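You operate a simulated robot arm through the tools that you are given. There is no shell and no other tool. Be economical: measure what you need, move in short steps, check, and stop when the job is done.

Carry out the task below with a simulated two-armed robot. There is one attempt and no reset: what you move stays moved.

Task
Cure the pendant in the lamp drawer for the order card's time and lay it on the red-dot board.
Fine: the card on the bench; one run of the lamp; leave the lamp drawer open. Where these are worked on the way, their far stop is far enough and under half their travel is too little: lamp drawer.

It is judged by the outcome, as a careful person would: the job done as asked, and still so three seconds after it is handed in. It fails if anything else is knocked over, pushed out of place, dropped, spilled or broken.

Robot
Two 7-joint arms with two-finger parallel grippers on one trunk, on a base that drives. Base frame: it is fixed to the floor where the robot stands at the start and does not move with it; the origin is under the middle of the robot, x ahead of it, y to its left, z up. Units: cm, rad, N and s.
The left shoulder is at the start at [5, 16.1, 117.3], the right one opposite. With the tool pointing down near the work surface each hand reaches from about 10 to 62 cm from the robot's upright axis, wherever it stands, measured 20 degrees to its own side. Places, roughly: blue stone (3x3x3 cm) [50, -20, 70]; green stone (3x3x3 cm) [50, -30, 70]; lamp drawer [60, -10, 80]; purple stone (3x3x3 cm) [50, 0, 70]; top of the board with the red dot [-130, -60, 80]; white lamp box [80, -10, 90]. Payload 3.43 kg a hand.
The tool frame of a hand sits at the grasp point between the pads (the TCP): z along the fingers, y along the line on which they close. The tips reach 3 cm beyond it. Largest opening 9.4 cm; finger width 2.8, thickness 1; the body of the gripper, 5 by 9.6 cm, starts 5.5 cm behind the TCP.
Orientation is that of the tool frame in the base frame, as a unit quaternion [w, x, y, z]. With the fingers straight down and closing along the base's y, the tool's x points along the base's -x, its y along +y and its z along -z.

Tools
- The arms move only by the tool send_rows. It takes "left_series", "right_series" or both (then of equal length, played together; a hand with none holds still); each is a list of rows, each a list of 7 numbers: the shift along the base's x, y, z in units of 20 mm (1.0 is 20 mm), then the turn, a rotation vector about the base's x, y, z in units of 8 degrees (1.0 is 8 degrees), then the closure, from 0 (fully open) to 1 (shut). In form: [[dx, dy, dz, rx, ry, rz, grip], ...]. A call has 1 to 10 rows; each row shifts and turns the commanded pose from where the row before left it. A call with a number of a shift or a turn outside -1 to 1 is refused whole. Rows are played at 5 a second. More than 5 cm and 0.15 rad between two rows, or a gripper value outside its range, and nothing of the call is played. A pose out of reach is approached as far as the arm can. The call stops where the force on the tool passes 40 N (or 10 N more than at its start, if that is more) or the arm is blocked; 0.2 s more then pass. The fingers move at their own pace (about 4.5 cm/s each) and stop on an object; they squeeze with about 40 N. The grip force told is the motor's: it shows also when the fingers shut on nothing. Time passes only in rows, and 0.2 s behind the last, so rows that do not move let the fingers close. The reply holds the time, the measured pose of the TCP, the force on the tool along the base axes, the opening and the grip force, in the units named above and with some noise, with the torque about the TCP (base axes, N m) and any sound that the robot's microphone picked up.
- Cameras (640 x 400 px; columns grow to the right, rows downward): "scene" is now at [13.53, -0.42, 131.33]; the picture's right is [-0.03, -1.00, 0.00], its down [-0.46, 0.01, -0.89] and it looks along [0.89, -0.03, -0.46] (base axes); focal length 267 px, centre (320, 200). "left" rides on the left gripper at [7.6, -1.4, -10.2] in its tool frame; the picture's right is [0.18, 0.98, 0.00], its down [-0.75, 0.14, -0.64] and it looks along [-0.63, 0.12, 0.77] (tool axes); focal length 243 px, centre (320, 200). "right" rides on the right gripper at [7.6, 1.4, -10.2] in its tool frame; the picture's right is [-0.18, 0.98, 0.00], its down [-0.75, -0.14, -0.64] and it looks along [-0.63, -0.12, 0.77] (tool axes); focal length 243 px, centre (320, 200). There is no depth. A picture from a camera that has moved, and an enlarged one, comes with that camera's place and axes in the base frame and with its lens. The place of the scene camera against the robot may be out by one fixed shift of up to 1.2 cm in any direction.
- capture(camera): a new picture of that camera. The clock stands still meanwhile.
- raise_lower(by): slides the trunk up (or, below 0, down) by that many cm; the arms and the scene camera ride with it, the base frame stays. It gives what a move gives, with no picture.
- base_move(legs): drives the robot by 1 to 6 legs, each [ahead, left, turn to the left] in cm, cm and rad, along the robot's own axes; the way and the turn of a leg run together, so that a leg with both is an arc; at most 150 cm and 3.142 rad a leg. The arms and the cameras ride along, it lands a little off, and it stops where it bumps. It gives what a move gives.
- turn_head(pan, tilt): turns the head with the scene camera to pan (to the left, within 1.396 rad either way) and tilt (down, from -0.506 to 1.204), counted from straight ahead of the robot. It gives what a move gives.
- enlarge(camera, box): a new picture of the part [left, top, right, bottom] of that camera's present view, enlarged. The clock stands still meanwhile.
- job_done(): hands the job in; it is judged then, once.

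Go step by step. Nothing tells you exact positions but the pictures and the camera data: compare them with the known pose of the tool, close in by small moves and look again before you grip or let go. The budget is 120 turns and 92 pictures, counting those below and the enlarged ones. Unless the task says otherwise, let go and move clear before handing in, and close with one line.

The tools are called after "Request:" by a JSON object that holds its "name" and its "arguments". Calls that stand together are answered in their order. send_rows: Moves the arms, as the interface text tells. Its arguments: {"type":"object","properties":{"left_series":{"type":"array","items":{"type":"array","items":{"type":"number"}}},"right_series":{"type":"array","items":{"type":"array","items":{"type":"number"}}}},"required":[]} The other tools are called the same way: raise_lower (by) slides the trunk up or down; base_move (legs) drives the base; turn_head (pan, tilt) turns the head that bears the scene camera; capture (camera) takes a picture; enlarge (camera, box) takes an enlarged picture of a part of a camera's view; job_done () hands the job in.

At the start:

```text
t: 0.0
left_tool_pos: [38.22, 14.73, 117.07]
left_tcp_rot: [0.0, -0.001, 1.0, 0.001]
left_contact_force: [0.8, 0.1, 0.4]
left_wrist_torque: [-0.01, 0.0, 0.0]
left_width: 9.42
left_grip_force: 0.0
right_tool_pos: [34.36, -22.19, 115.49]
right_tcp_rot: [-0.001, -0.001, 1.0, 0.0]
right_contact_force: [0.9, 0.7, 0.7]
right_wrist_torque: [0.0, 0.0, 0.0]
right_width: 9.4
right_grip_force: 0.1
trunk travel left (down, up): [-20.0, 6.7]
robot x, y, heading: [0.27, 0.25, 0.003]
head pan, tilt: [-0.03, 0.482]
```

scene: 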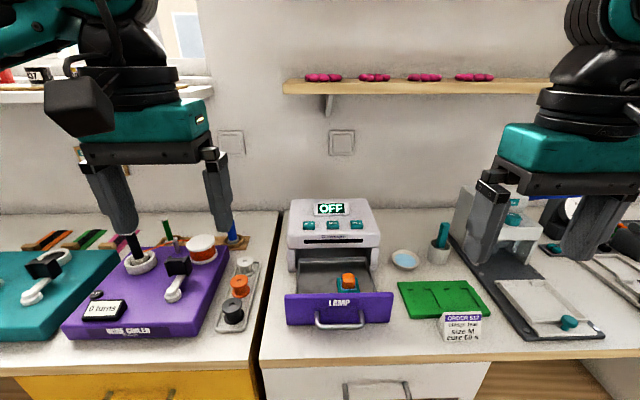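
right: 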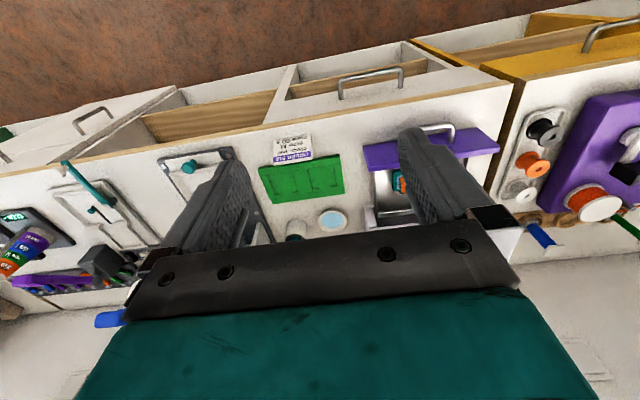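
left: 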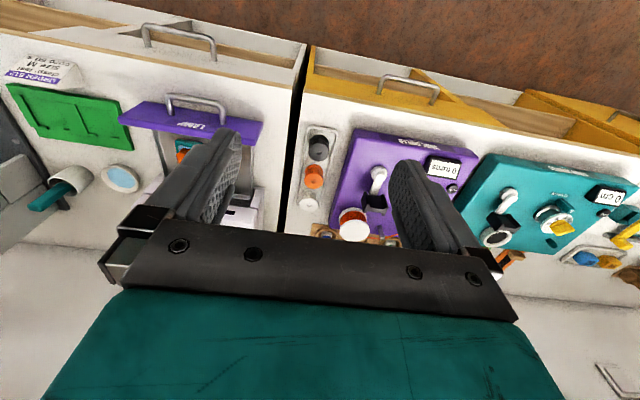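

I see the lamp with an open drawer holding the pendant, and the order card beside it. I'll look closer at the card and lamp.

Request:
{"name": "enlarge", "arguments": {"camera": "scene", "box": [400, 270, 520, 345]}}

Request:
{"name": "enlarge", "arguments": {"camera": "scene", "box": [270, 190, 410, 335]}}

```text
5.33 times, centred on (460, 308) of scene
camera zoom: at [13.53, -0.42, 131.33], right [-0.03, -1.0, 0.0], down [-0.46, 0.01, -0.89], along [0.89, -0.03, -0.46], focal length 1423 px, centre (-427, -373)
```

zoom: 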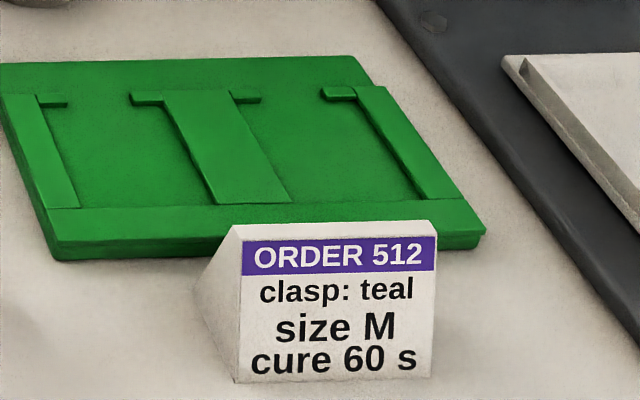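

```text
2.76 times, centred on (340, 262) of scene
camera zoom: at [13.53, -0.42, 131.33], right [-0.03, -1.0, 0.0], down [-0.46, 0.01, -0.89], along [0.89, -0.03, -0.46], focal length 736 px, centre (265, 28)
```

zoom: 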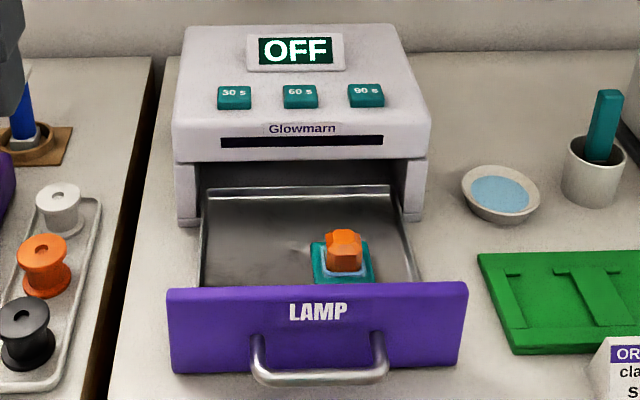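

The card says cure 60 s, and the orange stone on its teal clasp is already in the open drawer. I'll look at the bench edge below and behind me toward the board.

Request:
{"name": "turn_head", "arguments": {"pan": -0.1, "tilt": 0.95}}

Request:
{"name": "capture", "arguments": {"camera": "scene"}}

Request:
{"name": "turn_head", "arguments": {"pan": -1.39, "tilt": 0.4}}

Request:
{"name": "capture", "arguments": {"camera": "scene"}}

```text
t: 0.9
left_tool_pos: [38.35, 14.6, 117.17]
left_tcp_rot: [0.0, 0.0, 1.0, 0.0]
left_contact_force: [-0.1, -0.2, -0.8]
left_wrist_torque: [0.0, 0.0, 0.0]
left_width: 9.39
left_grip_force: 0.1
right_tool_pos: [34.48, -22.11, 115.52]
right_tcp_rot: [0.0, 0.001, 1.0, 0.0]
right_contact_force: [1.0, 0.1, 0.4]
right_wrist_torque: [0.03, 0.01, 0.0]
right_width: 9.39
right_grip_force: 0.1
trunk travel left (down, up): [-20.0, 6.7]
robot x, y, heading: [0.11, 0.17, 0.0]
head pan, tilt: [-0.099, 0.949]
```

```text
86 pictures are left
camera scene: at [11.64, -0.86, 127.42], right [-0.1, -1.0, 0.0], down [-0.81, 0.08, -0.58], along [0.58, -0.06, -0.81], focal length 267 px, centre (320, 200)
```

scene: 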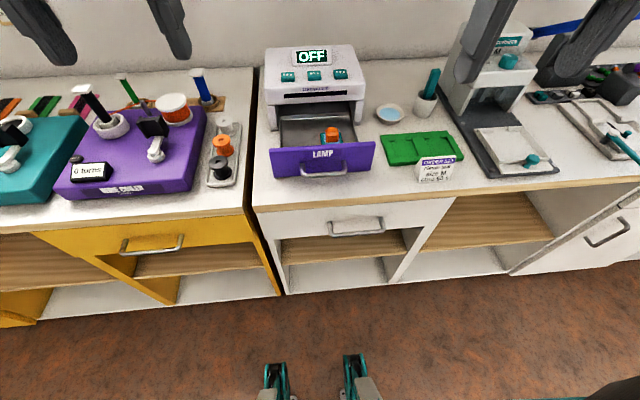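

```text
t: 2.4
left_tool_pos: [38.19, 14.68, 117.02]
left_tcp_rot: [0.0, 0.0, 1.0, 0.0]
left_contact_force: [1.0, 0.1, -0.4]
left_wrist_torque: [0.0, 0.02, 0.02]
left_width: 9.4
left_grip_force: 0.1
right_tool_pos: [34.38, -22.18, 115.46]
right_tcp_rot: [0.001, 0.0, 1.0, 0.0]
right_contact_force: [-0.6, -0.2, -0.1]
right_wrist_torque: [-0.06, 0.01, -0.02]
right_width: 9.42
right_grip_force: 0.1
trunk travel left (down, up): [-20.0, 6.7]
robot x, y, heading: [0.12, 0.06, 0.003]
head pan, tilt: [-1.389, 0.4]
```

```text
85 pictures are left
camera scene: at [6.08, -9.25, 132.08], right [-0.98, -0.18, 0.0], down [-0.07, 0.38, -0.92], along [0.17, -0.91, -0.39], focal length 267 px, centre (320, 200)
```

scene: 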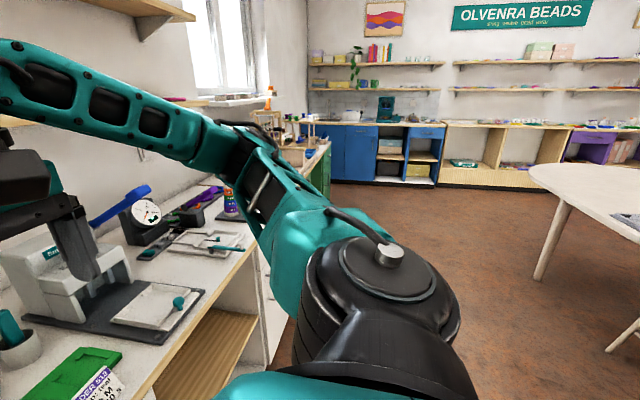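

The bench edge is at x≈56 and the base front near x≈24, so there's room. I'll drive 18 cm ahead and look at the lamp again.

Request:
{"name": "base_move", "arguments": {"legs": [[18, 0, 0]]}}

Request:
{"name": "turn_head", "arguments": {"pan": -0.1, "tilt": 0.7}}

Request:
{"name": "capture", "arguments": {"camera": "scene"}}

Request:
{"name": "capture", "arguments": {"camera": "right"}}

```text
t: 3.8
left_tool_pos: [52.47, 14.82, 117.09]
left_tcp_rot: [-0.001, -0.003, 1.0, 0.001]
left_contact_force: [-0.2, -0.6, 0.3]
left_wrist_torque: [-0.02, 0.0, 0.0]
left_width: 9.39
left_grip_force: 0.0
right_tool_pos: [48.81, -21.9, 115.35]
right_tcp_rot: [0.0, -0.002, 1.0, 0.0]
right_contact_force: [0.0, 0.2, 0.7]
right_wrist_torque: [0.01, 0.03, 0.01]
right_width: 9.4
right_grip_force: 0.0
trunk travel left (down, up): [-20.0, 6.7]
robot x, y, heading: [14.0, -0.27, 0.004]
head pan, tilt: [-1.389, 0.4]
stopped in leg 1: the robot was blocked; the commanded pose is now the measured one
```

```text
t: 5.3
left_tool_pos: [52.69, 14.81, 116.88]
left_tcp_rot: [-0.001, -0.004, 1.0, 0.0]
left_contact_force: [-0.3, -0.2, -0.1]
left_wrist_torque: [-0.03, 0.0, -0.01]
left_width: 9.38
left_grip_force: 0.0
right_tool_pos: [49.01, -22.0, 115.42]
right_tcp_rot: [-0.001, -0.001, 1.0, -0.001]
right_contact_force: [0.6, -0.4, -0.1]
right_wrist_torque: [0.0, -0.01, -0.01]
right_width: 9.41
right_grip_force: 0.1
trunk travel left (down, up): [-20.0, 6.7]
robot x, y, heading: [14.2, -0.11, 0.002]
head pan, tilt: [-0.099, 0.7]
```

```text
84 pictures are left
camera scene: at [27.24, -0.94, 129.4], right [-0.1, -1.0, 0.0], down [-0.64, 0.06, -0.77], along [0.76, -0.07, -0.64], focal length 267 px, centre (320, 200)
```

scene: 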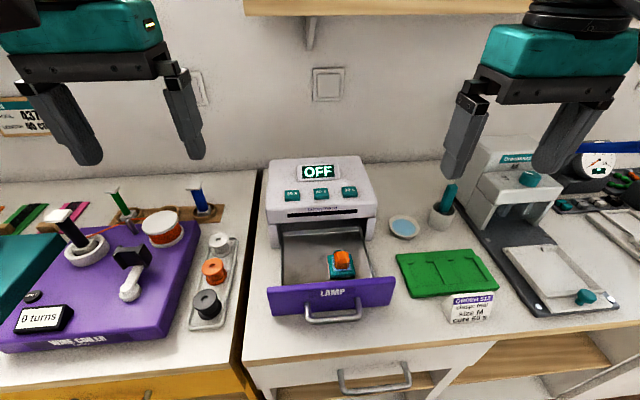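

```text
83 pictures are left
camera right: at [41.29, -20.71, 125.68], right [0.18, 0.98, 0.0], down [0.76, -0.14, 0.64], along [0.63, -0.12, -0.77], focal length 243 px, centre (320, 200)
```

right: 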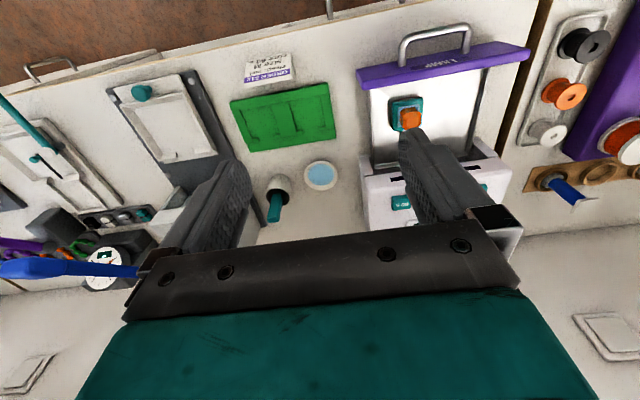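

The base stopped at the bench. Triangulating puts the pendant near (57.5, -9, 88) and the bench nearer z≈80. I'll lower the right hand partway in front of the lamp for a better look.

Request:
{"name": "send_rows", "arguments": {"right_series": [[-1, 0, 0, 0, 0, 0, 0], [-1, 0, -1, 0, 0, 0, 0], [-1, 0, -1, 0, 0, 0, 0], [-1, 0, -1, 0, 0, 0, 0], [0, 1, -1, 0, 0, 0, 0], [0, 1, -1, 0, 0, 0, 0], [0, 0, 0, 0, 0, 0, 0]]}}

Request:
{"name": "capture", "arguments": {"camera": "right"}}

Request:
{"name": "capture", "arguments": {"camera": "scene"}}

```text
t: 6.9
left_tool_pos: [52.66, 14.9, 116.88]
left_tcp_rot: [-0.002, -0.003, 1.0, -0.001]
left_contact_force: [0.1, -0.7, -0.7]
left_wrist_torque: [0.01, 0.0, 0.01]
left_width: 9.43
left_grip_force: 0.1
right_tool_pos: [41.18, -18.08, 105.39]
right_tcp_rot: [-0.001, -0.001, 1.0, 0.0]
right_contact_force: [0.3, -0.4, 0.0]
right_wrist_torque: [0.01, 0.01, 0.01]
right_width: 9.37
right_grip_force: 0.0
trunk travel left (down, up): [-20.0, 6.7]
robot x, y, heading: [14.44, -0.03, 0.004]
head pan, tilt: [-0.099, 0.7]
```

```text
82 pictures are left
camera right: at [33.54, -16.63, 115.64], right [0.18, 0.98, 0.0], down [0.76, -0.14, 0.64], along [0.63, -0.12, -0.77], focal length 243 px, centre (320, 200)
```

right: 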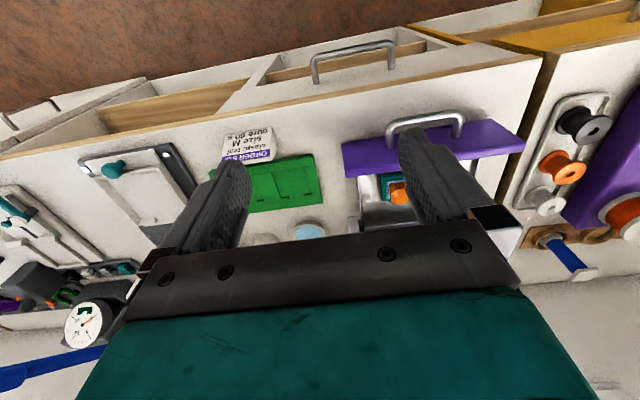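

```text
81 pictures are left
camera scene: at [27.24, -0.93, 129.4], right [-0.1, -1.0, 0.0], down [-0.64, 0.06, -0.77], along [0.76, -0.07, -0.64], focal length 267 px, centre (320, 200)
```

scene: 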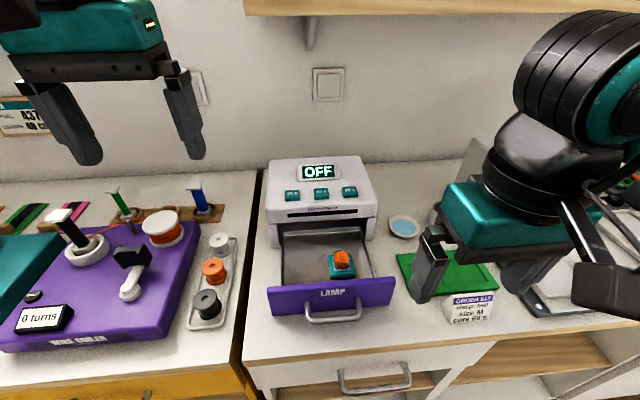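

By triangulation the handle bar is at about (47.8, -5.9, 85.1) and the pendant at (59.7, -8.4, 84). I'll back off 8 cm for arm room and turn the right hand to point forward and down, closing in the vertical plane, so it can grip the handle.

Request:
{"name": "base_move", "arguments": {"legs": [[-8, 0, 0]]}}

Request:
{"name": "send_rows", "arguments": {"right_series": [[0, 0, 0, -0.417, -0.417, 0.723, 0], [0, 0, 0, -0.417, -0.417, 0.723, 0], [0, 0, 0, -0.417, -0.417, 0.723, 0], [0, 0, 0, -0.417, -0.417, 0.723, 0], [0, 0, 0, -0.417, -0.417, 0.723, 0], [0, 0, 0, -0.417, -0.417, 0.723, 0], [0, 0, 0, -0.417, -0.417, 0.723, 0]]}}

Request:
{"name": "send_rows", "arguments": {"right_series": [[0, 0, 0, -0.417, -0.417, 0.723, 0.5], [0, 0, 0, -0.417, -0.417, 0.723, 0.5], [0, 0, 0, -0.417, -0.417, 0.723, 0.5], [0, 0, 0, -0.417, -0.417, 0.723, 0.5], [0, 0, 0, -0.417, -0.417, 0.723, 0.5], [0, 0, 0, -0.417, -0.417, 0.723, 0.5], [0, 0, 0, -0.417, -0.417, 0.723, 0.5]]}}

Request:
{"name": "capture", "arguments": {"camera": "right"}}

Request:
{"name": "capture", "arguments": {"camera": "scene"}}

```text
t: 8.0
left_tool_pos: [44.71, 14.83, 117.03]
left_tcp_rot: [-0.001, -0.003, 1.0, -0.001]
left_contact_force: [0.1, -0.1, -0.2]
left_wrist_torque: [-0.01, -0.02, 0.02]
left_width: 9.38
left_grip_force: 0.0
right_tool_pos: [33.21, -17.96, 105.37]
right_tcp_rot: [-0.001, -0.001, 1.0, 0.0]
right_contact_force: [0.1, -0.7, 0.6]
right_wrist_torque: [-0.02, -0.02, 0.0]
right_width: 9.4
right_grip_force: 0.0
trunk travel left (down, up): [-20.0, 6.7]
robot x, y, heading: [6.7, -0.06, 0.0]
head pan, tilt: [-0.099, 0.7]
```

```text
t: 9.6
left_tool_pos: [44.78, 14.8, 117.02]
left_tcp_rot: [-0.002, -0.003, 1.0, 0.0]
left_contact_force: [-0.7, 1.4, 0.3]
left_wrist_torque: [0.02, 0.01, 0.0]
left_width: 9.38
left_grip_force: 0.0
right_tool_pos: [38.91, -15.07, 107.28]
right_tcp_rot: [0.195, -0.342, 0.898, -0.198]
right_contact_force: [-0.1, -0.2, 0.1]
right_wrist_torque: [-0.02, 0.0, 0.0]
right_width: 9.38
right_grip_force: 0.0
right hand out of reach, approached as far as the arm can: row 2, 3, 4, 5, 6, 7
trunk travel left (down, up): [-20.0, 6.7]
robot x, y, heading: [6.54, 0.19, 0.001]
head pan, tilt: [-0.099, 0.7]
```

```text
t: 11.2
left_tool_pos: [44.81, 14.79, 117.01]
left_tcp_rot: [-0.002, -0.002, 1.0, 0.0]
left_contact_force: [-0.5, -0.2, -0.1]
left_wrist_torque: [-0.03, 0.02, -0.02]
left_width: 9.4
left_grip_force: 0.2
right_tool_pos: [46.39, -9.84, 108.66]
right_tcp_rot: [-0.354, 0.613, -0.611, 0.355]
right_contact_force: [0.6, 0.1, 0.4]
right_wrist_torque: [-0.01, -0.03, 0.04]
right_width: 4.7
right_grip_force: 0.1
right hand out of reach, approached as far as the arm can: row 1, 2, 3, 4, 5, 6, 7
trunk travel left (down, up): [-20.0, 6.7]
robot x, y, heading: [6.35, 0.27, -0.001]
head pan, tilt: [-0.099, 0.7]
```

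```text
80 pictures are left
camera right: at [36.75, -17.49, 112.71], right [-0.49, 0.18, -0.85], down [-0.49, 0.75, 0.44], along [0.72, 0.63, -0.28], focal length 243 px, centre (320, 200)
```

right: 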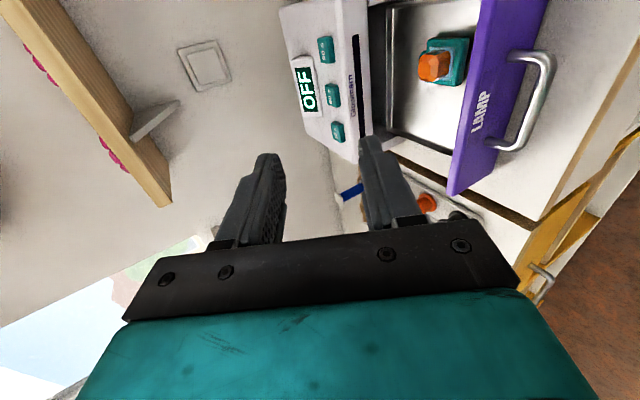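

```text
79 pictures are left
camera scene: at [19.35, -0.97, 129.4], right [-0.1, -1.0, 0.0], down [-0.64, 0.06, -0.76], along [0.76, -0.07, -0.64], focal length 267 px, centre (320, 200)
```

scene: 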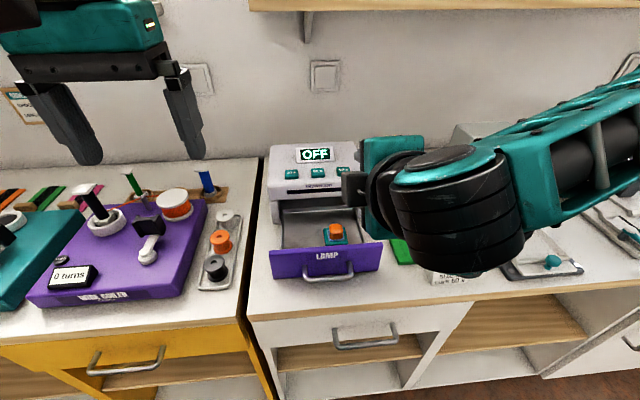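

The hand reached the wanted orientation, though its position drifted to (46, -10, 109). I'll send one small row to find out where the commanded pose is before approaching the handle.

Request:
{"name": "send_rows", "arguments": {"right_series": [[0, 0.5, 0, 0, 0, 0, 0.62]]}}

Request:
{"name": "enlarge", "arguments": {"camera": "right", "box": [270, 0, 450, 160]}}

```text
t: 11.6
left_tool_pos: [44.77, 14.84, 116.94]
left_tcp_rot: [-0.002, -0.003, 1.0, 0.0]
left_contact_force: [-0.3, 0.5, -0.2]
left_wrist_torque: [0.01, 0.03, 0.01]
left_width: 9.41
left_grip_force: 0.0
right_tool_pos: [46.23, -8.66, 108.73]
right_tcp_rot: [-0.353, 0.613, -0.611, 0.355]
right_contact_force: [0.3, 1.0, 0.3]
right_wrist_torque: [0.03, 0.0, 0.01]
right_width: 3.57
right_grip_force: 0.0
trunk travel left (down, up): [-20.0, 6.7]
robot x, y, heading: [6.73, -0.01, 0.009]
head pan, tilt: [-0.099, 0.7]
```

```text
2.50 times, centred on (360, 80) of right
camera zoom: at [36.62, -16.46, 112.76], right [-0.49, 0.18, -0.85], down [-0.49, 0.76, 0.44], along [0.72, 0.63, -0.28], focal length 606 px, centre (220, 500)
```

zoom: 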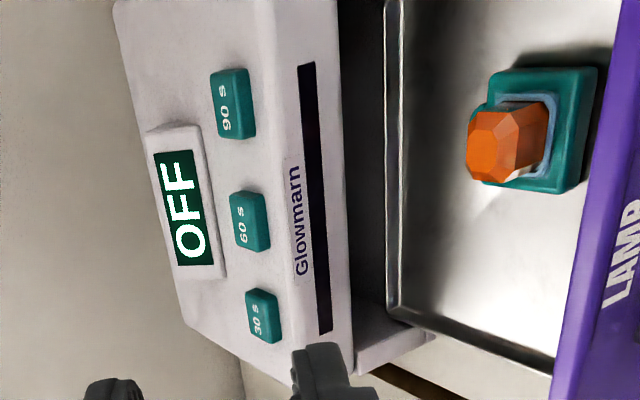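

Commanded equals measured. The 60 s button is the middle one. I'll back off another 8 cm, then go down in front of the handle.

Request:
{"name": "base_move", "arguments": {"legs": [[-8, 0, 0]]}}

Request:
{"name": "send_rows", "arguments": {"right_series": [[0, 0.4, -1, 0, 0, 0, 0.62], [0, 0.4, -1, 0, 0, 0, 0.62], [0, 0.3, -1, 0, 0, 0, 0.62], [0, 0.2, -1, 0, 0, 0, 0.62], [0, 0, -1, 0, 0, 0, 0.62], [0, 0, -1, 0, 0, 0, 0.62], [0, 0, -1, 0, 0, 0, 0.62], [0, 0, -1, 0, 0, 0, 0.62], [0, 0, -1, 0, 0, 0, 0.62]]}}

Request:
{"name": "capture", "arguments": {"camera": "right"}}

Request:
{"name": "capture", "arguments": {"camera": "scene"}}

```text
t: 12.6
left_tool_pos: [36.6, 14.81, 117.02]
left_tcp_rot: [-0.002, -0.004, 1.0, 0.0]
left_contact_force: [-0.6, 0.1, -0.4]
left_wrist_torque: [0.03, -0.02, -0.01]
left_width: 9.41
left_grip_force: 0.1
right_tool_pos: [38.17, -8.77, 108.75]
right_tcp_rot: [-0.353, 0.613, -0.612, 0.354]
right_contact_force: [0.0, 0.7, 0.3]
right_wrist_torque: [-0.07, 0.03, 0.02]
right_width: 3.58
right_grip_force: 0.0
trunk travel left (down, up): [-20.0, 6.7]
robot x, y, heading: [-1.87, 0.12, 0.005]
head pan, tilt: [-0.099, 0.7]
```

```text
t: 14.6
left_tool_pos: [36.62, 14.72, 117.04]
left_tcp_rot: [-0.001, -0.003, 1.0, 0.0]
left_contact_force: [-0.5, -0.3, 0.1]
left_wrist_torque: [0.0, -0.01, -0.01]
left_width: 9.39
left_grip_force: 0.1
right_tool_pos: [38.24, -5.98, 90.76]
right_tcp_rot: [-0.353, 0.612, -0.612, 0.354]
right_contact_force: [0.5, 0.3, -0.5]
right_wrist_torque: [-0.02, 0.01, 0.02]
right_width: 3.57
right_grip_force: 0.1
trunk travel left (down, up): [-20.0, 6.7]
robot x, y, heading: [-1.41, 0.23, 0.003]
head pan, tilt: [-0.099, 0.7]
```

```text
77 pictures are left
camera right: at [28.68, -13.65, 94.66], right [-0.49, 0.18, -0.85], down [-0.49, 0.75, 0.44], along [0.72, 0.63, -0.28], focal length 243 px, centre (320, 200)
```

right: 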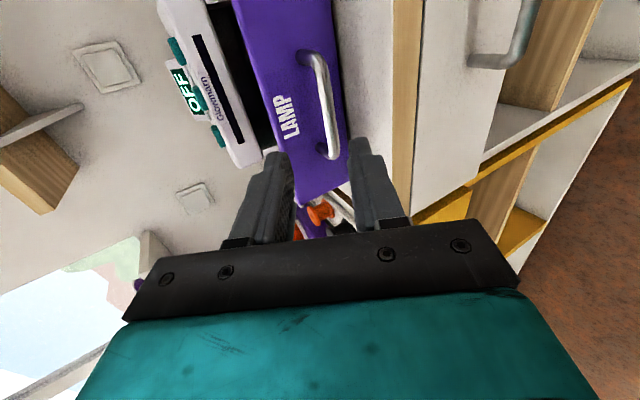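

```text
76 pictures are left
camera scene: at [11.3, -0.96, 129.4], right [-0.1, -1.0, 0.0], down [-0.64, 0.06, -0.76], along [0.76, -0.07, -0.64], focal length 267 px, centre (320, 200)
```

scene: 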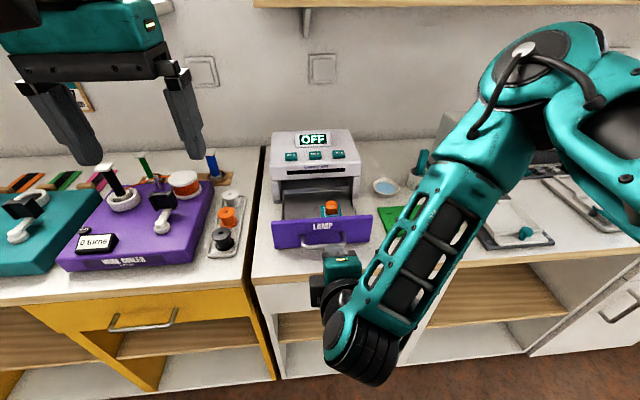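

The bar is at about (47.8, -6.4, 84.7), with the hand lined up. I'll go in most of the way along the finger direction and check.

Request:
{"name": "send_rows", "arguments": {"right_series": [[0, -0.15, -0.2, 0, 0, 0, 0.62], [0.8, 0, -0.47, 0, 0, 0, 0.62], [0.8, 0, -0.47, 0, 0, 0, 0.62], [0.8, 0, -0.47, 0, 0, 0, 0.62], [0.6, 0, -0.35, 0, 0, 0, 0.62]]}}

Request:
{"name": "capture", "arguments": {"camera": "right"}}

```text
t: 15.8
left_tool_pos: [36.67, 14.82, 117.02]
left_tcp_rot: [-0.002, -0.004, 1.0, 0.0]
left_contact_force: [0.2, 0.1, -0.3]
left_wrist_torque: [0.01, 0.01, -0.02]
left_width: 9.41
left_grip_force: 0.1
right_tool_pos: [44.49, -6.55, 86.98]
right_tcp_rot: [-0.352, 0.613, -0.612, 0.354]
right_contact_force: [0.0, 0.4, -0.3]
right_wrist_torque: [-0.02, 0.03, 0.03]
right_width: 3.56
right_grip_force: 0.0
trunk travel left (down, up): [-20.0, 6.7]
robot x, y, heading: [-0.98, 0.39, 0.002]
head pan, tilt: [-0.099, 0.7]
```

```text
75 pictures are left
camera right: at [34.82, -14.22, 90.8], right [-0.49, 0.18, -0.85], down [-0.49, 0.75, 0.44], along [0.72, 0.63, -0.28], focal length 243 px, centre (320, 200)
```

right: 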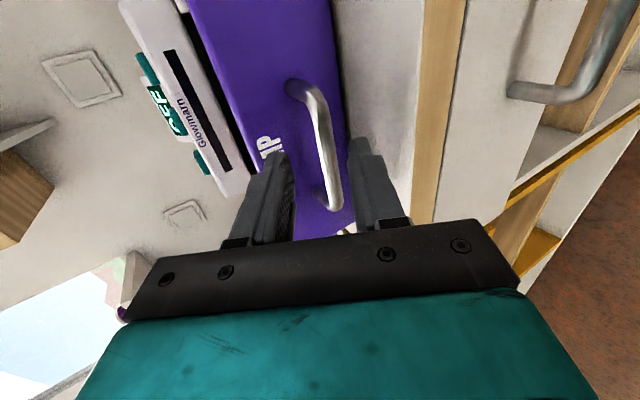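

The bar lies between the fingers. I'll advance the last 2.4 cm and close.

Request:
{"name": "send_rows", "arguments": {"right_series": [[0.5, 0, -0.37, 0, 0, 0, 0.62], [0.5, 0, -0.37, 0, 0, 0, 0.62], [0, 0, 0, 0, 0, 0, 1], [0, 0, 0, 0, 0, 0, 1], [0, 0, 0, 0, 0, 0, 1]]}}

Request:
{"name": "capture", "arguments": {"camera": "right"}}

```text
t: 17.0
left_tool_pos: [36.79, 14.9, 117.01]
left_tcp_rot: [-0.002, -0.003, 1.0, 0.001]
left_contact_force: [-0.1, 0.0, 0.3]
left_wrist_torque: [0.01, -0.01, 0.0]
left_width: 9.42
left_grip_force: 0.0
right_tool_pos: [46.39, -6.54, 85.41]
right_tcp_rot: [-0.353, 0.613, -0.611, 0.355]
right_contact_force: [0.7, -0.3, -1.4]
right_wrist_torque: [-0.3, 0.02, 0.23]
right_width: 1.18
right_grip_force: 41.4
trunk travel left (down, up): [-20.0, 6.7]
robot x, y, heading: [-1.75, -0.37, 0.006]
head pan, tilt: [-0.099, 0.7]
```

```text
74 pictures are left
camera right: at [36.66, -14.21, 89.31], right [-0.49, 0.18, -0.85], down [-0.49, 0.75, 0.44], along [0.72, 0.63, -0.28], focal length 243 px, centre (320, 200)
```

right: 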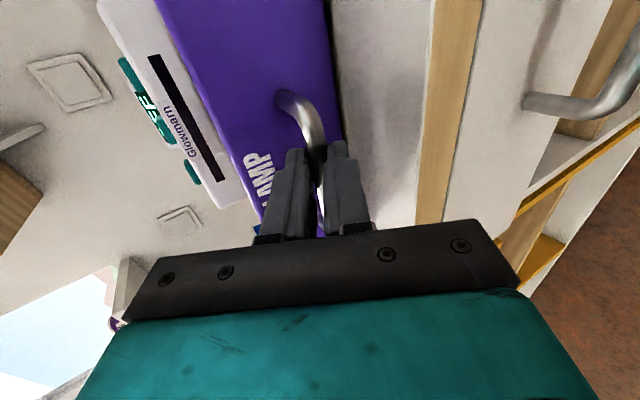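

The handle is gripped (1.2 cm wide). I'll push the drawer in gently.

Request:
{"name": "send_rows", "arguments": {"right_series": [[0.3, 0, 0, 0, 0, 0, 1], [0.4, 0, 0, 0, 0, 0, 1], [0.4, 0, 0, 0, 0, 0, 1], [0.4, 0, 0, 0, 0, 0, 1], [0.4, 0, 0, 0, 0, 0, 1], [0.4, 0, 0, 0, 0, 0, 1], [0.4, 0, 0, 0, 0, 0, 1], [0.4, 0, 0, 0, 0, 0, 1], [0.4, 0, 0, 0, 0, 0, 1], [0.3, 0, 0, 0, 0, 0, 1]]}}

Request:
{"name": "capture", "arguments": {"camera": "scene"}}

```text
t: 19.2
left_tool_pos: [36.83, 14.89, 117.07]
left_tcp_rot: [-0.002, -0.003, 1.0, 0.0]
left_contact_force: [0.2, 0.3, -0.2]
left_wrist_torque: [-0.01, 0.01, -0.02]
left_width: 9.41
left_grip_force: 0.1
right_tool_pos: [53.7, -6.5, 85.3]
right_tcp_rot: [-0.352, 0.613, -0.612, 0.355]
right_contact_force: [-0.6, 1.8, -6.2]
right_wrist_torque: [-0.55, 0.13, -0.02]
right_width: 1.15
right_grip_force: 45.0
trunk travel left (down, up): [-20.0, 6.7]
robot x, y, heading: [-1.35, 0.08, 0.001]
head pan, tilt: [-0.099, 0.7]
```

```text
73 pictures are left
camera scene: at [11.35, -0.96, 129.39], right [-0.1, -1.0, 0.0], down [-0.64, 0.06, -0.76], along [0.76, -0.07, -0.64], focal length 267 px, centre (320, 200)
```

scene: 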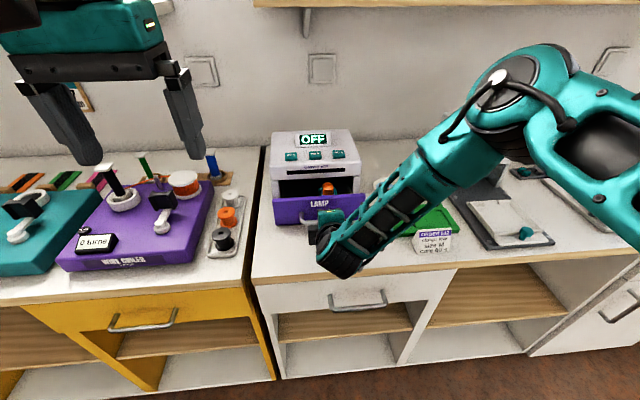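

The drawer slides well, so I'll continue until it stops.

Request:
{"name": "send_rows", "arguments": {"right_series": [[0.4, 0, 0, 0, 0, 0, 1], [0.4, 0, 0, 0, 0, 0, 1], [0.4, 0, 0, 0, 0, 0, 1], [0.4, 0, 0, 0, 0, 0, 1], [0.4, 0, 0, 0, 0, 0, 1], [0.4, 0, 0, 0, 0, 0, 1], [0.4, 0, 0, 0, 0, 0, 1]]}}

Request:
{"name": "enlarge", "arguments": {"camera": "scene", "box": [240, 110, 400, 290]}}

```text
t: 20.8
left_tool_pos: [36.79, 14.87, 116.99]
left_tcp_rot: [-0.002, -0.003, 1.0, 0.0]
left_contact_force: [-0.6, 0.1, 0.6]
left_wrist_torque: [0.01, -0.02, 0.0]
left_width: 9.38
left_grip_force: 0.2
right_tool_pos: [59.39, -6.52, 85.28]
right_tcp_rot: [-0.352, 0.613, -0.612, 0.354]
right_contact_force: [0.6, 0.6, -6.5]
right_wrist_torque: [-1.02, 0.05, -0.72]
right_width: 1.15
right_grip_force: 45.3
trunk travel left (down, up): [-20.0, 6.7]
robot x, y, heading: [-1.31, 0.2, 0.001]
head pan, tilt: [-0.099, 0.7]
```

```text
2.22 times, centred on (320, 200) of scene
camera zoom: at [11.37, -0.95, 129.38], right [-0.1, -1.0, 0.0], down [-0.64, 0.06, -0.76], along [0.76, -0.07, -0.64], focal length 593 px, centre (320, 200)
```

zoom: 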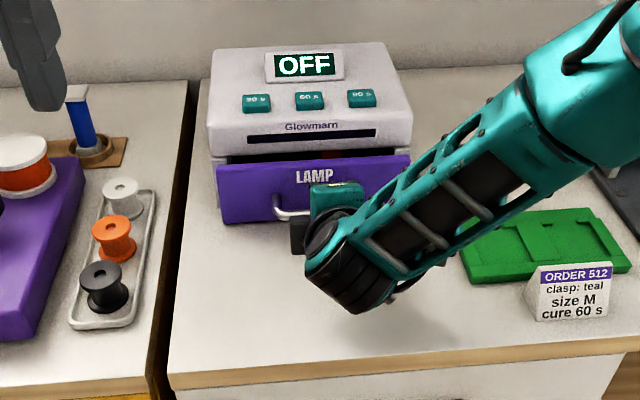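

It's nearly shut, so I'll push on until it stops.

Request:
{"name": "send_rows", "arguments": {"right_series": [[0.25, 0, 0, 0, 0, 0, 1], [0.25, 0, 0, 0, 0, 0, 1], [0.25, 0, 0, 0, 0, 0, 1], [0.25, 0, 0, 0, 0, 0, 1], [0.25, 0, 0, 0, 0, 0, 1], [0.25, 0, 0, 0, 0, 0, 1], [0.25, 0, 0, 0, 0, 0, 1]]}}

Request:
{"name": "enlarge", "arguments": {"camera": "scene", "box": [240, 110, 400, 290]}}

Request:
{"name": "capture", "arguments": {"camera": "right"}}

```text
t: 22.4
left_tool_pos: [36.45, 14.78, 117.13]
left_tcp_rot: [0.0, -0.004, 1.0, -0.001]
left_contact_force: [-0.9, 0.0, 0.1]
left_wrist_torque: [0.03, 0.0, 0.0]
left_width: 9.37
left_grip_force: 0.0
right_tool_pos: [62.0, -6.41, 85.11]
right_tcp_rot: [-0.349, 0.617, -0.613, 0.349]
right_contact_force: [-13.1, -4.7, 10.0]
right_wrist_torque: [-0.05, -0.02, 0.45]
right_width: 1.18
right_grip_force: 45.0
trunk travel left (down, up): [-20.0, 6.7]
robot x, y, heading: [-1.76, -0.15, 0.001]
head pan, tilt: [-0.099, 0.7]
stopped in row 7 (right hand): the force on the tool passed its limit (the readings are from after the stop); the commanded pose is now the measured one
```

```text
2.22 times, centred on (320, 200) of scene
camera zoom: at [10.99, -1.02, 129.45], right [-0.1, -1.0, 0.0], down [-0.64, 0.06, -0.77], along [0.76, -0.07, -0.64], focal length 593 px, centre (320, 200)
```

zoom: 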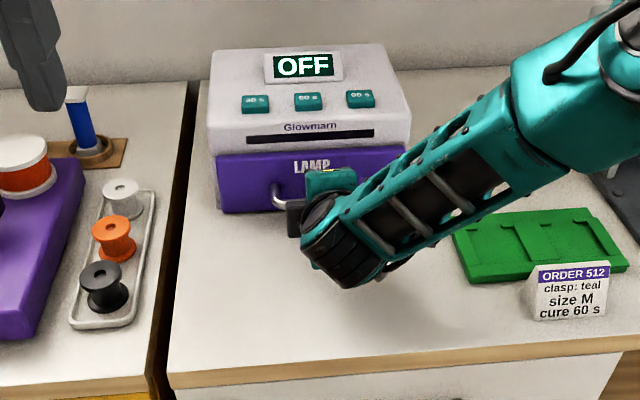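

```text
70 pictures are left
camera right: at [52.36, -14.12, 89.14], right [-0.5, 0.18, -0.85], down [-0.48, 0.75, 0.45], along [0.72, 0.63, -0.29], focal length 243 px, centre (320, 200)
```

right: 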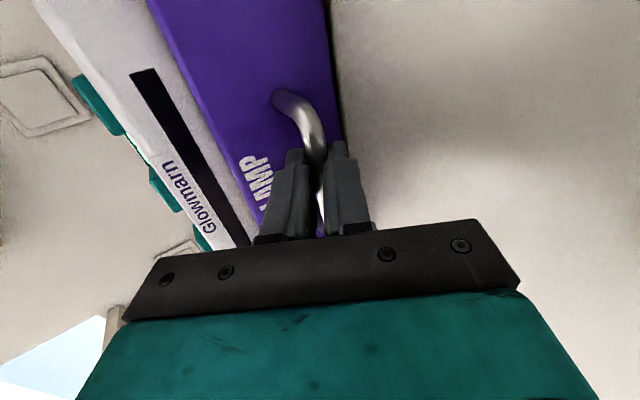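

The drawer is shut (bar at x≈63.4). I'll release, back out, raise the hand and steepen it, ready to press the 60 s button.

Request:
{"name": "send_rows", "arguments": {"right_series": [[0, 0, 0, 0, 0, 0, 0.62], [0, 0, 0, 0, 0, 0, 0.62], [-0.6, 0, 0.35, 0, 0, 0, 0.62], [-0.8, 0, 0.47, 0, 0, 0, 0.62], [-1, 0, 0.6, 0, 0, 0, 0.8], [-1, 0, 1, 0, 0, 0, 1], [0, 0, 1, 0, 0.9, 0, 1], [0, 0, 1, 0, 0.95, 0, 1], [0, 0, 1, 0, 0.95, 0, 1], [0, 0, 1, 0, 0.95, 0, 1]]}}

Request:
{"name": "base_move", "arguments": {"legs": [[8, 0, 0]]}}

Request:
{"name": "capture", "arguments": {"camera": "right"}}

Request:
{"name": "capture", "arguments": {"camera": "scene"}}

```text
t: 24.6
left_tool_pos: [36.66, 14.7, 116.96]
left_tcp_rot: [-0.001, -0.004, 1.0, 0.0]
left_contact_force: [-0.9, 1.0, -0.4]
left_wrist_torque: [0.0, 0.02, 0.01]
left_width: 9.39
left_grip_force: 0.0
right_tool_pos: [52.73, -6.85, 96.39]
right_tcp_rot: [-0.201, 0.681, -0.676, 0.199]
right_contact_force: [0.0, 0.3, -0.5]
right_wrist_torque: [-0.01, -0.01, 0.0]
right_width: 0.0
right_grip_force: 33.0
right hand out of reach, approached as far as the arm can: row 10
trunk travel left (down, up): [-20.0, 6.7]
robot x, y, heading: [-1.71, -0.04, 0.007]
head pan, tilt: [-0.099, 0.7]
```

```text
t: 25.6
left_tool_pos: [44.55, 14.98, 116.93]
left_tcp_rot: [-0.002, -0.004, 1.0, -0.001]
left_contact_force: [0.0, 1.0, 0.5]
left_wrist_torque: [0.0, 0.04, 0.0]
left_width: 9.39
left_grip_force: 0.0
right_tool_pos: [60.7, -6.83, 96.3]
right_tcp_rot: [-0.202, 0.68, -0.676, 0.2]
right_contact_force: [0.7, -1.1, 0.4]
right_wrist_torque: [0.0, 0.01, 0.03]
right_width: 0.0
right_grip_force: 32.8
trunk travel left (down, up): [-20.0, 6.7]
robot x, y, heading: [6.22, -0.1, 0.005]
head pan, tilt: [-0.099, 0.7]
```

```text
69 pictures are left
camera right: at [53.92, -14.44, 104.16], right [-0.83, 0.18, -0.53], down [-0.24, 0.75, 0.62], along [0.51, 0.64, -0.58], focal length 243 px, centre (320, 200)
```

right: 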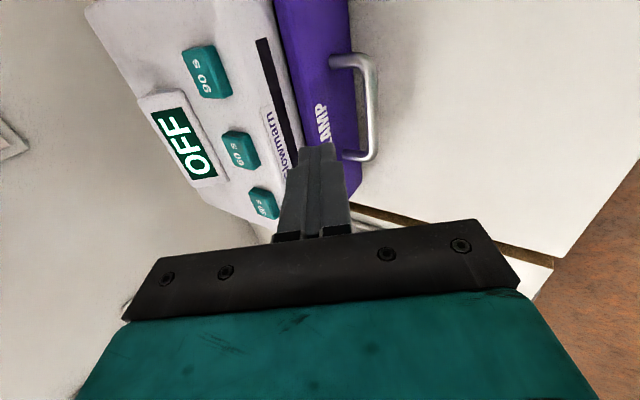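

```text
68 pictures are left
camera scene: at [19.13, -0.92, 129.38], right [-0.09, -1.0, 0.0], down [-0.64, 0.06, -0.76], along [0.76, -0.07, -0.64], focal length 267 px, centre (320, 200)
```

scene: 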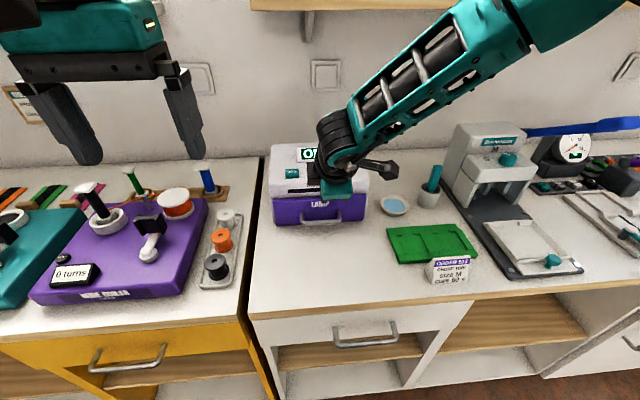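

The 60 s button triangulates to (70.9, -5.7, 93.3). I'll move the closed fingertips to about 3 cm above it and check.

Request:
{"name": "send_rows", "arguments": {"right_series": [[0, 0.3, 1, 0, 0, 0, 1], [0.5, 0.3, 0.6, 0, 0, 0, 1], [1, 0, 0, 0, 0, 0, 1], [1, 0, 0, 0, 0, 0, 1], [1, 0, 0, 0, 0, 0, 1], [1, 0, 0, 0, 0, 0, 1], [0.2, 0, 0, 0, 0, 0, 1]]}}

Request:
{"name": "capture", "arguments": {"camera": "right"}}

Request:
{"name": "enlarge", "arguments": {"camera": "scene", "box": [240, 110, 400, 230]}}

```text
t: 27.2
left_tool_pos: [44.39, 14.91, 116.87]
left_tcp_rot: [-0.001, -0.004, 1.0, 0.001]
left_contact_force: [0.1, 0.4, 0.2]
left_wrist_torque: [0.0, -0.04, 0.06]
left_width: 9.41
left_grip_force: 0.0
right_tool_pos: [59.95, -6.45, 97.97]
right_tcp_rot: [-0.203, 0.68, -0.675, 0.2]
right_contact_force: [0.3, -0.1, -0.4]
right_wrist_torque: [-0.04, -0.05, -0.02]
right_width: 0.0
right_grip_force: 33.4
right hand out of reach, approached as far as the arm can: row 1, 2, 3, 4, 5, 6, 7
trunk travel left (down, up): [-20.0, 6.7]
robot x, y, heading: [6.27, 0.29, -0.001]
head pan, tilt: [-0.099, 0.7]
```

```text
67 pictures are left
camera right: at [53.1, -14.2, 105.85], right [-0.83, 0.18, -0.54], down [-0.24, 0.75, 0.62], along [0.51, 0.64, -0.58], focal length 243 px, centre (320, 200)
```

right: 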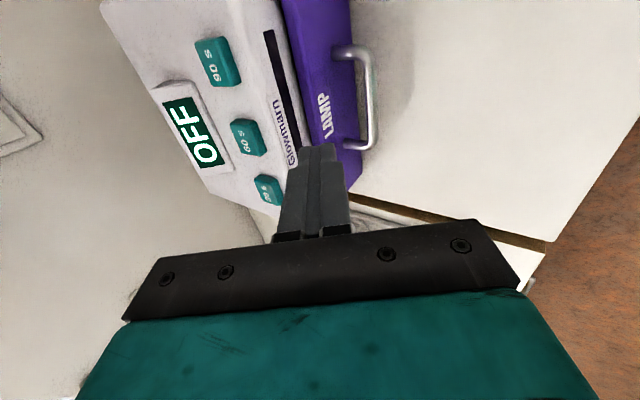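

```text
3.33 times, centred on (320, 170) of scene
camera zoom: at [19.05, -0.93, 129.4], right [-0.09, -1.0, 0.0], down [-0.64, 0.06, -0.76], along [0.76, -0.07, -0.64], focal length 889 px, centre (320, 300)
```

zoom: 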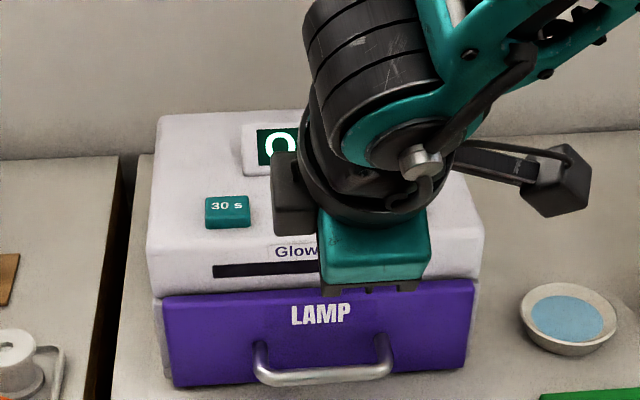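

The arm can't extend in this wrist turn. I'll retreat a little, turn the wrist back to the plain pointing-down orientation, then drive closer.

Request:
{"name": "send_rows", "arguments": {"right_series": [[-0.5, 0, 0.3, 0.269, 0.269, -0.909, 1], [-0.5, 0, 0.3, 0.269, 0.269, -0.909, 1], [-0.5, 0, 0.3, 0.269, 0.269, -0.909, 1], [-0.5, 0, 0.3, 0.269, 0.269, -0.909, 1], [-0.5, 0, 0.3, 0.269, 0.269, -0.909, 1], [0, 0, 0.3, 0.269, 0.269, -0.909, 1], [0, 0, 0.3, 0.269, 0.269, -0.909, 1], [0, 0, 0.3, 0.269, 0.269, -0.909, 1], [0, 0, 0.3, 0.269, 0.269, -0.909, 1], [0, 0, 0, 0.269, 0.269, -0.909, 1]]}}

Request:
{"name": "send_rows", "arguments": {"right_series": [[0, 0, 0, 0.269, 0.269, -0.909, 1], [0, 0, 0, 0.269, 0.269, -0.909, 1], [0, 0, 0, 0, 0, 0, 1]]}}

Request:
{"name": "capture", "arguments": {"camera": "right"}}

```text
t: 29.4
left_tool_pos: [44.31, 14.82, 117.02]
left_tcp_rot: [-0.002, -0.005, 1.0, 0.0]
left_contact_force: [1.0, -1.3, -0.8]
left_wrist_torque: [0.01, -0.03, 0.0]
left_width: 9.44
left_grip_force: 0.0
right_tool_pos: [54.95, -6.52, 103.56]
right_tcp_rot: [0.04, -0.128, 0.99, -0.038]
right_contact_force: [0.1, -0.7, -0.3]
right_wrist_torque: [-0.02, 0.0, -0.02]
right_width: 0.02
right_grip_force: 33.3
trunk travel left (down, up): [-20.0, 6.7]
robot x, y, heading: [6.21, -0.18, 0.004]
head pan, tilt: [-0.099, 0.7]
```

```text
t: 30.2
left_tool_pos: [44.48, 14.91, 116.89]
left_tcp_rot: [-0.002, -0.004, 1.0, 0.0]
left_contact_force: [-0.7, 0.3, 0.0]
left_wrist_torque: [-0.03, -0.04, -0.02]
left_width: 9.39
left_grip_force: 0.0
right_tool_pos: [54.92, -6.64, 103.57]
right_tcp_rot: [0.002, -0.002, 1.0, 0.001]
right_contact_force: [0.9, 0.8, 0.3]
right_wrist_torque: [-0.01, 0.01, 0.0]
right_width: 0.0
right_grip_force: 33.0
trunk travel left (down, up): [-20.0, 6.7]
robot x, y, heading: [6.33, 0.14, 0.005]
head pan, tilt: [-0.099, 0.7]
```

```text
65 pictures are left
camera right: at [47.07, -5.22, 113.79], right [0.18, 0.98, 0.0], down [0.75, -0.14, 0.65], along [0.64, -0.12, -0.76], focal length 243 px, centre (320, 200)
```

right: 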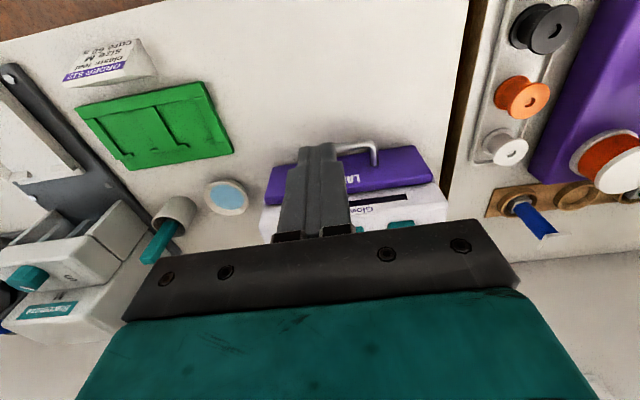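

Orientation restored. I'll drive 6.5 cm ahead and place the closed tips above the button.

Request:
{"name": "base_move", "arguments": {"legs": [[6.5, 0, 0]]}}

Request:
{"name": "send_rows", "arguments": {"right_series": [[1, 0.4, 0, 0, 0, 0, 1], [1, 0, 0, 0, 0, 0, 1], [1, 0, 0, 0, 0, 0, 1], [1, 0, -0.5, 0, 0, 0, 1], [0.6, 0, -0.5, 0, 0, 0, 1], [0, 0, -0.5, 0, 0, 0, 1], [0, 0, 0, 0, 0, 0, 1]]}}

Request:
{"name": "enlarge", "arguments": {"camera": "scene", "box": [230, 90, 430, 240]}}

Request:
{"name": "capture", "arguments": {"camera": "left"}}

```text
t: 31.2
left_tool_pos: [50.86, 14.94, 116.93]
left_tcp_rot: [-0.002, -0.005, 1.0, 0.0]
left_contact_force: [0.8, 0.0, 0.2]
left_wrist_torque: [-0.02, 0.03, 0.0]
left_width: 9.42
left_grip_force: 0.1
right_tool_pos: [61.15, -6.53, 103.65]
right_tcp_rot: [0.002, -0.004, 1.0, -0.002]
right_contact_force: [-0.4, -0.1, -0.3]
right_wrist_torque: [-0.01, 0.01, -0.01]
right_width: 0.0
right_grip_force: 32.7
trunk travel left (down, up): [-20.0, 6.7]
robot x, y, heading: [12.45, 0.35, 0.009]
head pan, tilt: [-0.099, 0.7]
```

```text
t: 32.8
left_tool_pos: [50.85, 14.93, 117.07]
left_tcp_rot: [-0.002, -0.005, 1.0, 0.001]
left_contact_force: [-0.3, -0.4, -0.1]
left_wrist_torque: [0.01, 0.01, 0.04]
left_width: 9.39
left_grip_force: 0.1
right_tool_pos: [70.44, -5.72, 100.5]
right_tcp_rot: [0.003, -0.005, 1.0, -0.001]
right_contact_force: [0.0, 0.9, -0.1]
right_wrist_torque: [-0.01, -0.01, 0.01]
right_width: 0.0
right_grip_force: 32.8
trunk travel left (down, up): [-20.0, 6.7]
robot x, y, heading: [12.76, 0.08, 0.005]
head pan, tilt: [-0.099, 0.7]
```

```text
2.67 times, centred on (330, 165) of scene
camera zoom: at [25.44, -0.87, 129.4], right [-0.09, -1.0, 0.0], down [-0.64, 0.06, -0.76], along [0.76, -0.07, -0.64], focal length 711 px, centre (293, 293)
```

zoom: 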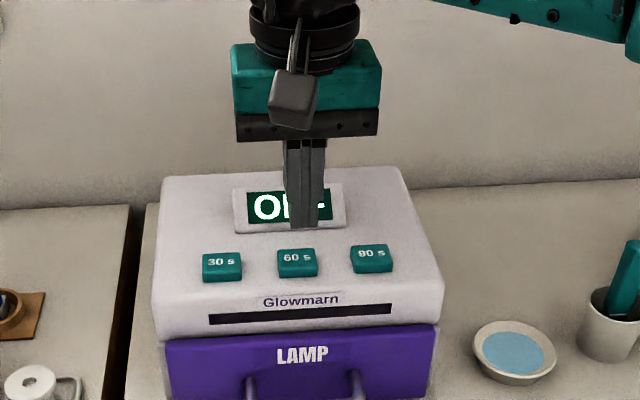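

```text
63 pictures are left
camera left: at [43.23, 13.58, 127.27], right [-0.19, 0.98, 0.0], down [0.75, 0.15, 0.64], along [0.63, 0.12, -0.77], focal length 243 px, centre (320, 200)
```

left: 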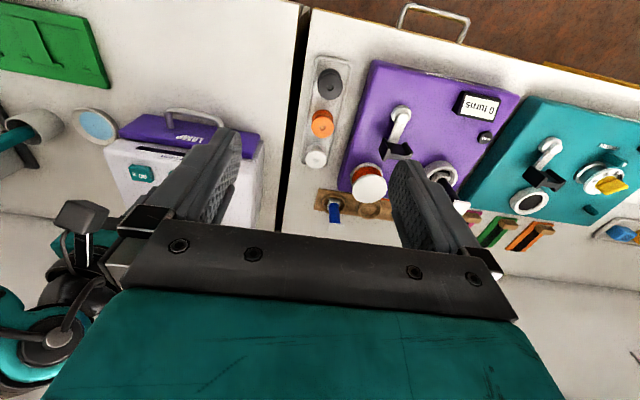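

The tip is just behind and right of the 60 s button in the picture, consistent with hovering ~3 cm over it. I'll fine-adjust and press down in small steps.

Request:
{"name": "send_rows", "arguments": {"right_series": [[0.4, 0.2, 0, 0, 0, 0, 1], [0, 0, -0.5, 0, 0, 0, 1], [0, 0, -0.4, 0, 0, 0, 1], [0, 0, -0.2, 0, 0, 0, 1]]}}

Request:
{"name": "enlarge", "arguments": {"camera": "scene", "box": [230, 90, 430, 240]}}

```text
t: 33.8
left_tool_pos: [50.68, 15.1, 116.97]
left_tcp_rot: [-0.002, -0.005, 1.0, 0.0]
left_contact_force: [-0.3, -0.1, 0.2]
left_wrist_torque: [0.02, 0.02, -0.01]
left_width: 9.41
left_grip_force: 0.2
right_tool_pos: [71.3, -5.23, 98.43]
right_tcp_rot: [0.003, -0.004, 1.0, -0.001]
right_contact_force: [-0.1, 0.4, -0.8]
right_wrist_torque: [0.0, -0.02, 0.0]
right_width: 0.02
right_grip_force: 32.8
trunk travel left (down, up): [-20.0, 6.7]
robot x, y, heading: [12.65, -0.14, 0.01]
head pan, tilt: [-0.099, 0.7]
```

```text
2.67 times, centred on (330, 165) of scene
camera zoom: at [25.44, -0.87, 129.4], right [-0.09, -1.0, 0.0], down [-0.64, 0.06, -0.76], along [0.76, -0.07, -0.64], focal length 711 px, centre (293, 293)
```

zoom: 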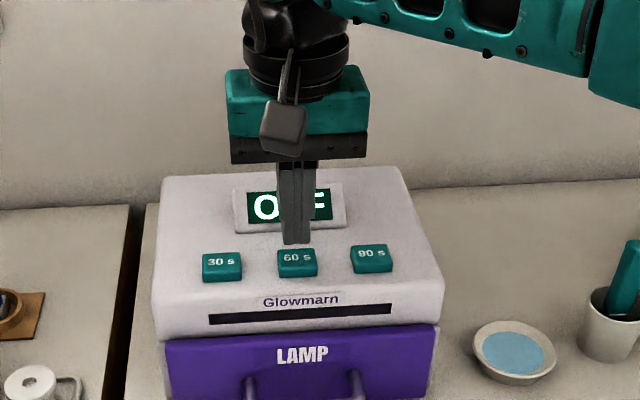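

The tip is right behind the button and about 1.4 cm above it. I'll press.

Request:
{"name": "send_rows", "arguments": {"right_series": [[0, 0, -0.2, 0, 0, 0, 1], [0, 0, -0.2, 0, 0, 0, 1], [0, 0, -0.2, 0, 0, 0, 1], [0, 0, -0.15, 0, 0, 0, 1]]}}

Request:
{"name": "enlarge", "arguments": {"camera": "scene", "box": [230, 90, 430, 240]}}

```text
t: 34.8
left_tool_pos: [50.84, 14.96, 117.06]
left_tcp_rot: [-0.002, -0.006, 1.0, 0.0]
left_contact_force: [-0.4, 0.5, -0.2]
left_wrist_torque: [0.03, -0.04, -0.01]
left_width: 9.39
left_grip_force: 0.2
right_tool_pos: [71.22, -5.32, 96.79]
right_tcp_rot: [0.002, -0.004, 1.0, 0.0]
right_contact_force: [-0.4, 0.0, -0.5]
right_wrist_torque: [0.02, -0.01, 0.01]
right_width: 0.0
right_grip_force: 32.9
trunk travel left (down, up): [-20.0, 6.7]
robot x, y, heading: [12.07, 0.35, 0.009]
head pan, tilt: [-0.099, 0.7]
```

```text
2.67 times, centred on (330, 165) of scene
camera zoom: at [25.44, -0.88, 129.4], right [-0.09, -1.0, 0.0], down [-0.64, 0.06, -0.76], along [0.76, -0.07, -0.64], focal length 711 px, centre (293, 293)
```

zoom: 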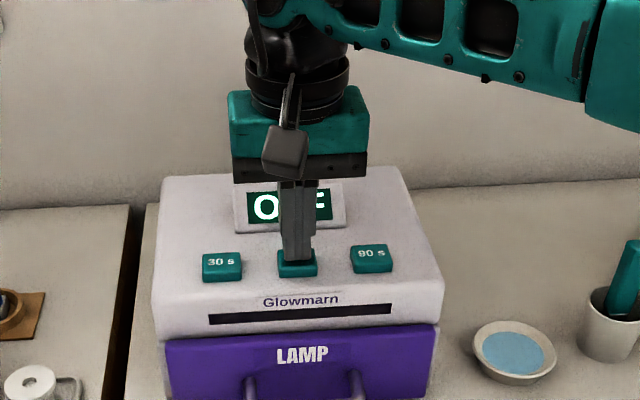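

Not touching yet; I'll go on down by small steps.

Request:
{"name": "send_rows", "arguments": {"right_series": [[0, 0, -0.15, 0, 0, 0, 1], [0, 0, -0.15, 0, 0, 0, 1], [0, 0, -0.1, 0, 0, 0, 1]]}}

Request:
{"name": "enlarge", "arguments": {"camera": "scene", "box": [230, 90, 430, 240]}}

```text
t: 35.6
left_tool_pos: [50.75, 15.04, 116.97]
left_tcp_rot: [-0.002, -0.006, 1.0, 0.001]
left_contact_force: [-0.8, 0.5, 0.5]
left_wrist_torque: [0.0, 0.01, -0.04]
left_width: 9.41
left_grip_force: 0.0
right_tool_pos: [71.31, -5.36, 96.11]
right_tcp_rot: [0.004, -0.005, 1.0, -0.001]
right_contact_force: [-1.5, -0.1, 1.8]
right_wrist_torque: [-0.02, 0.1, 0.02]
right_width: 0.0
right_grip_force: 32.9
trunk travel left (down, up): [-20.0, 6.7]
robot x, y, heading: [12.45, 0.21, 0.009]
head pan, tilt: [-0.099, 0.7]
heard: click
```

```text
2.67 times, centred on (330, 165) of scene
camera zoom: at [25.4, -0.88, 129.41], right [-0.09, -1.0, 0.0], down [-0.64, 0.06, -0.77], along [0.76, -0.07, -0.64], focal length 711 px, centre (293, 293)
```

zoom: 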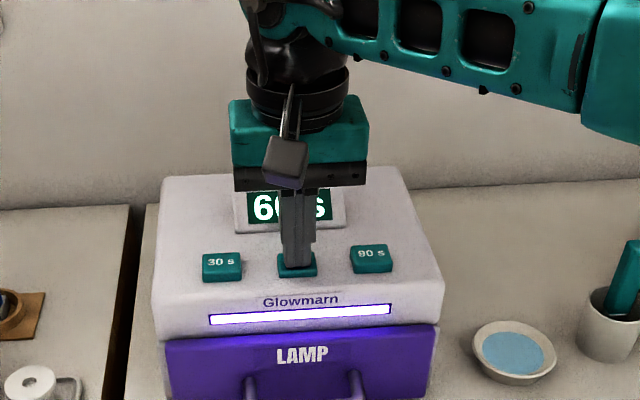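

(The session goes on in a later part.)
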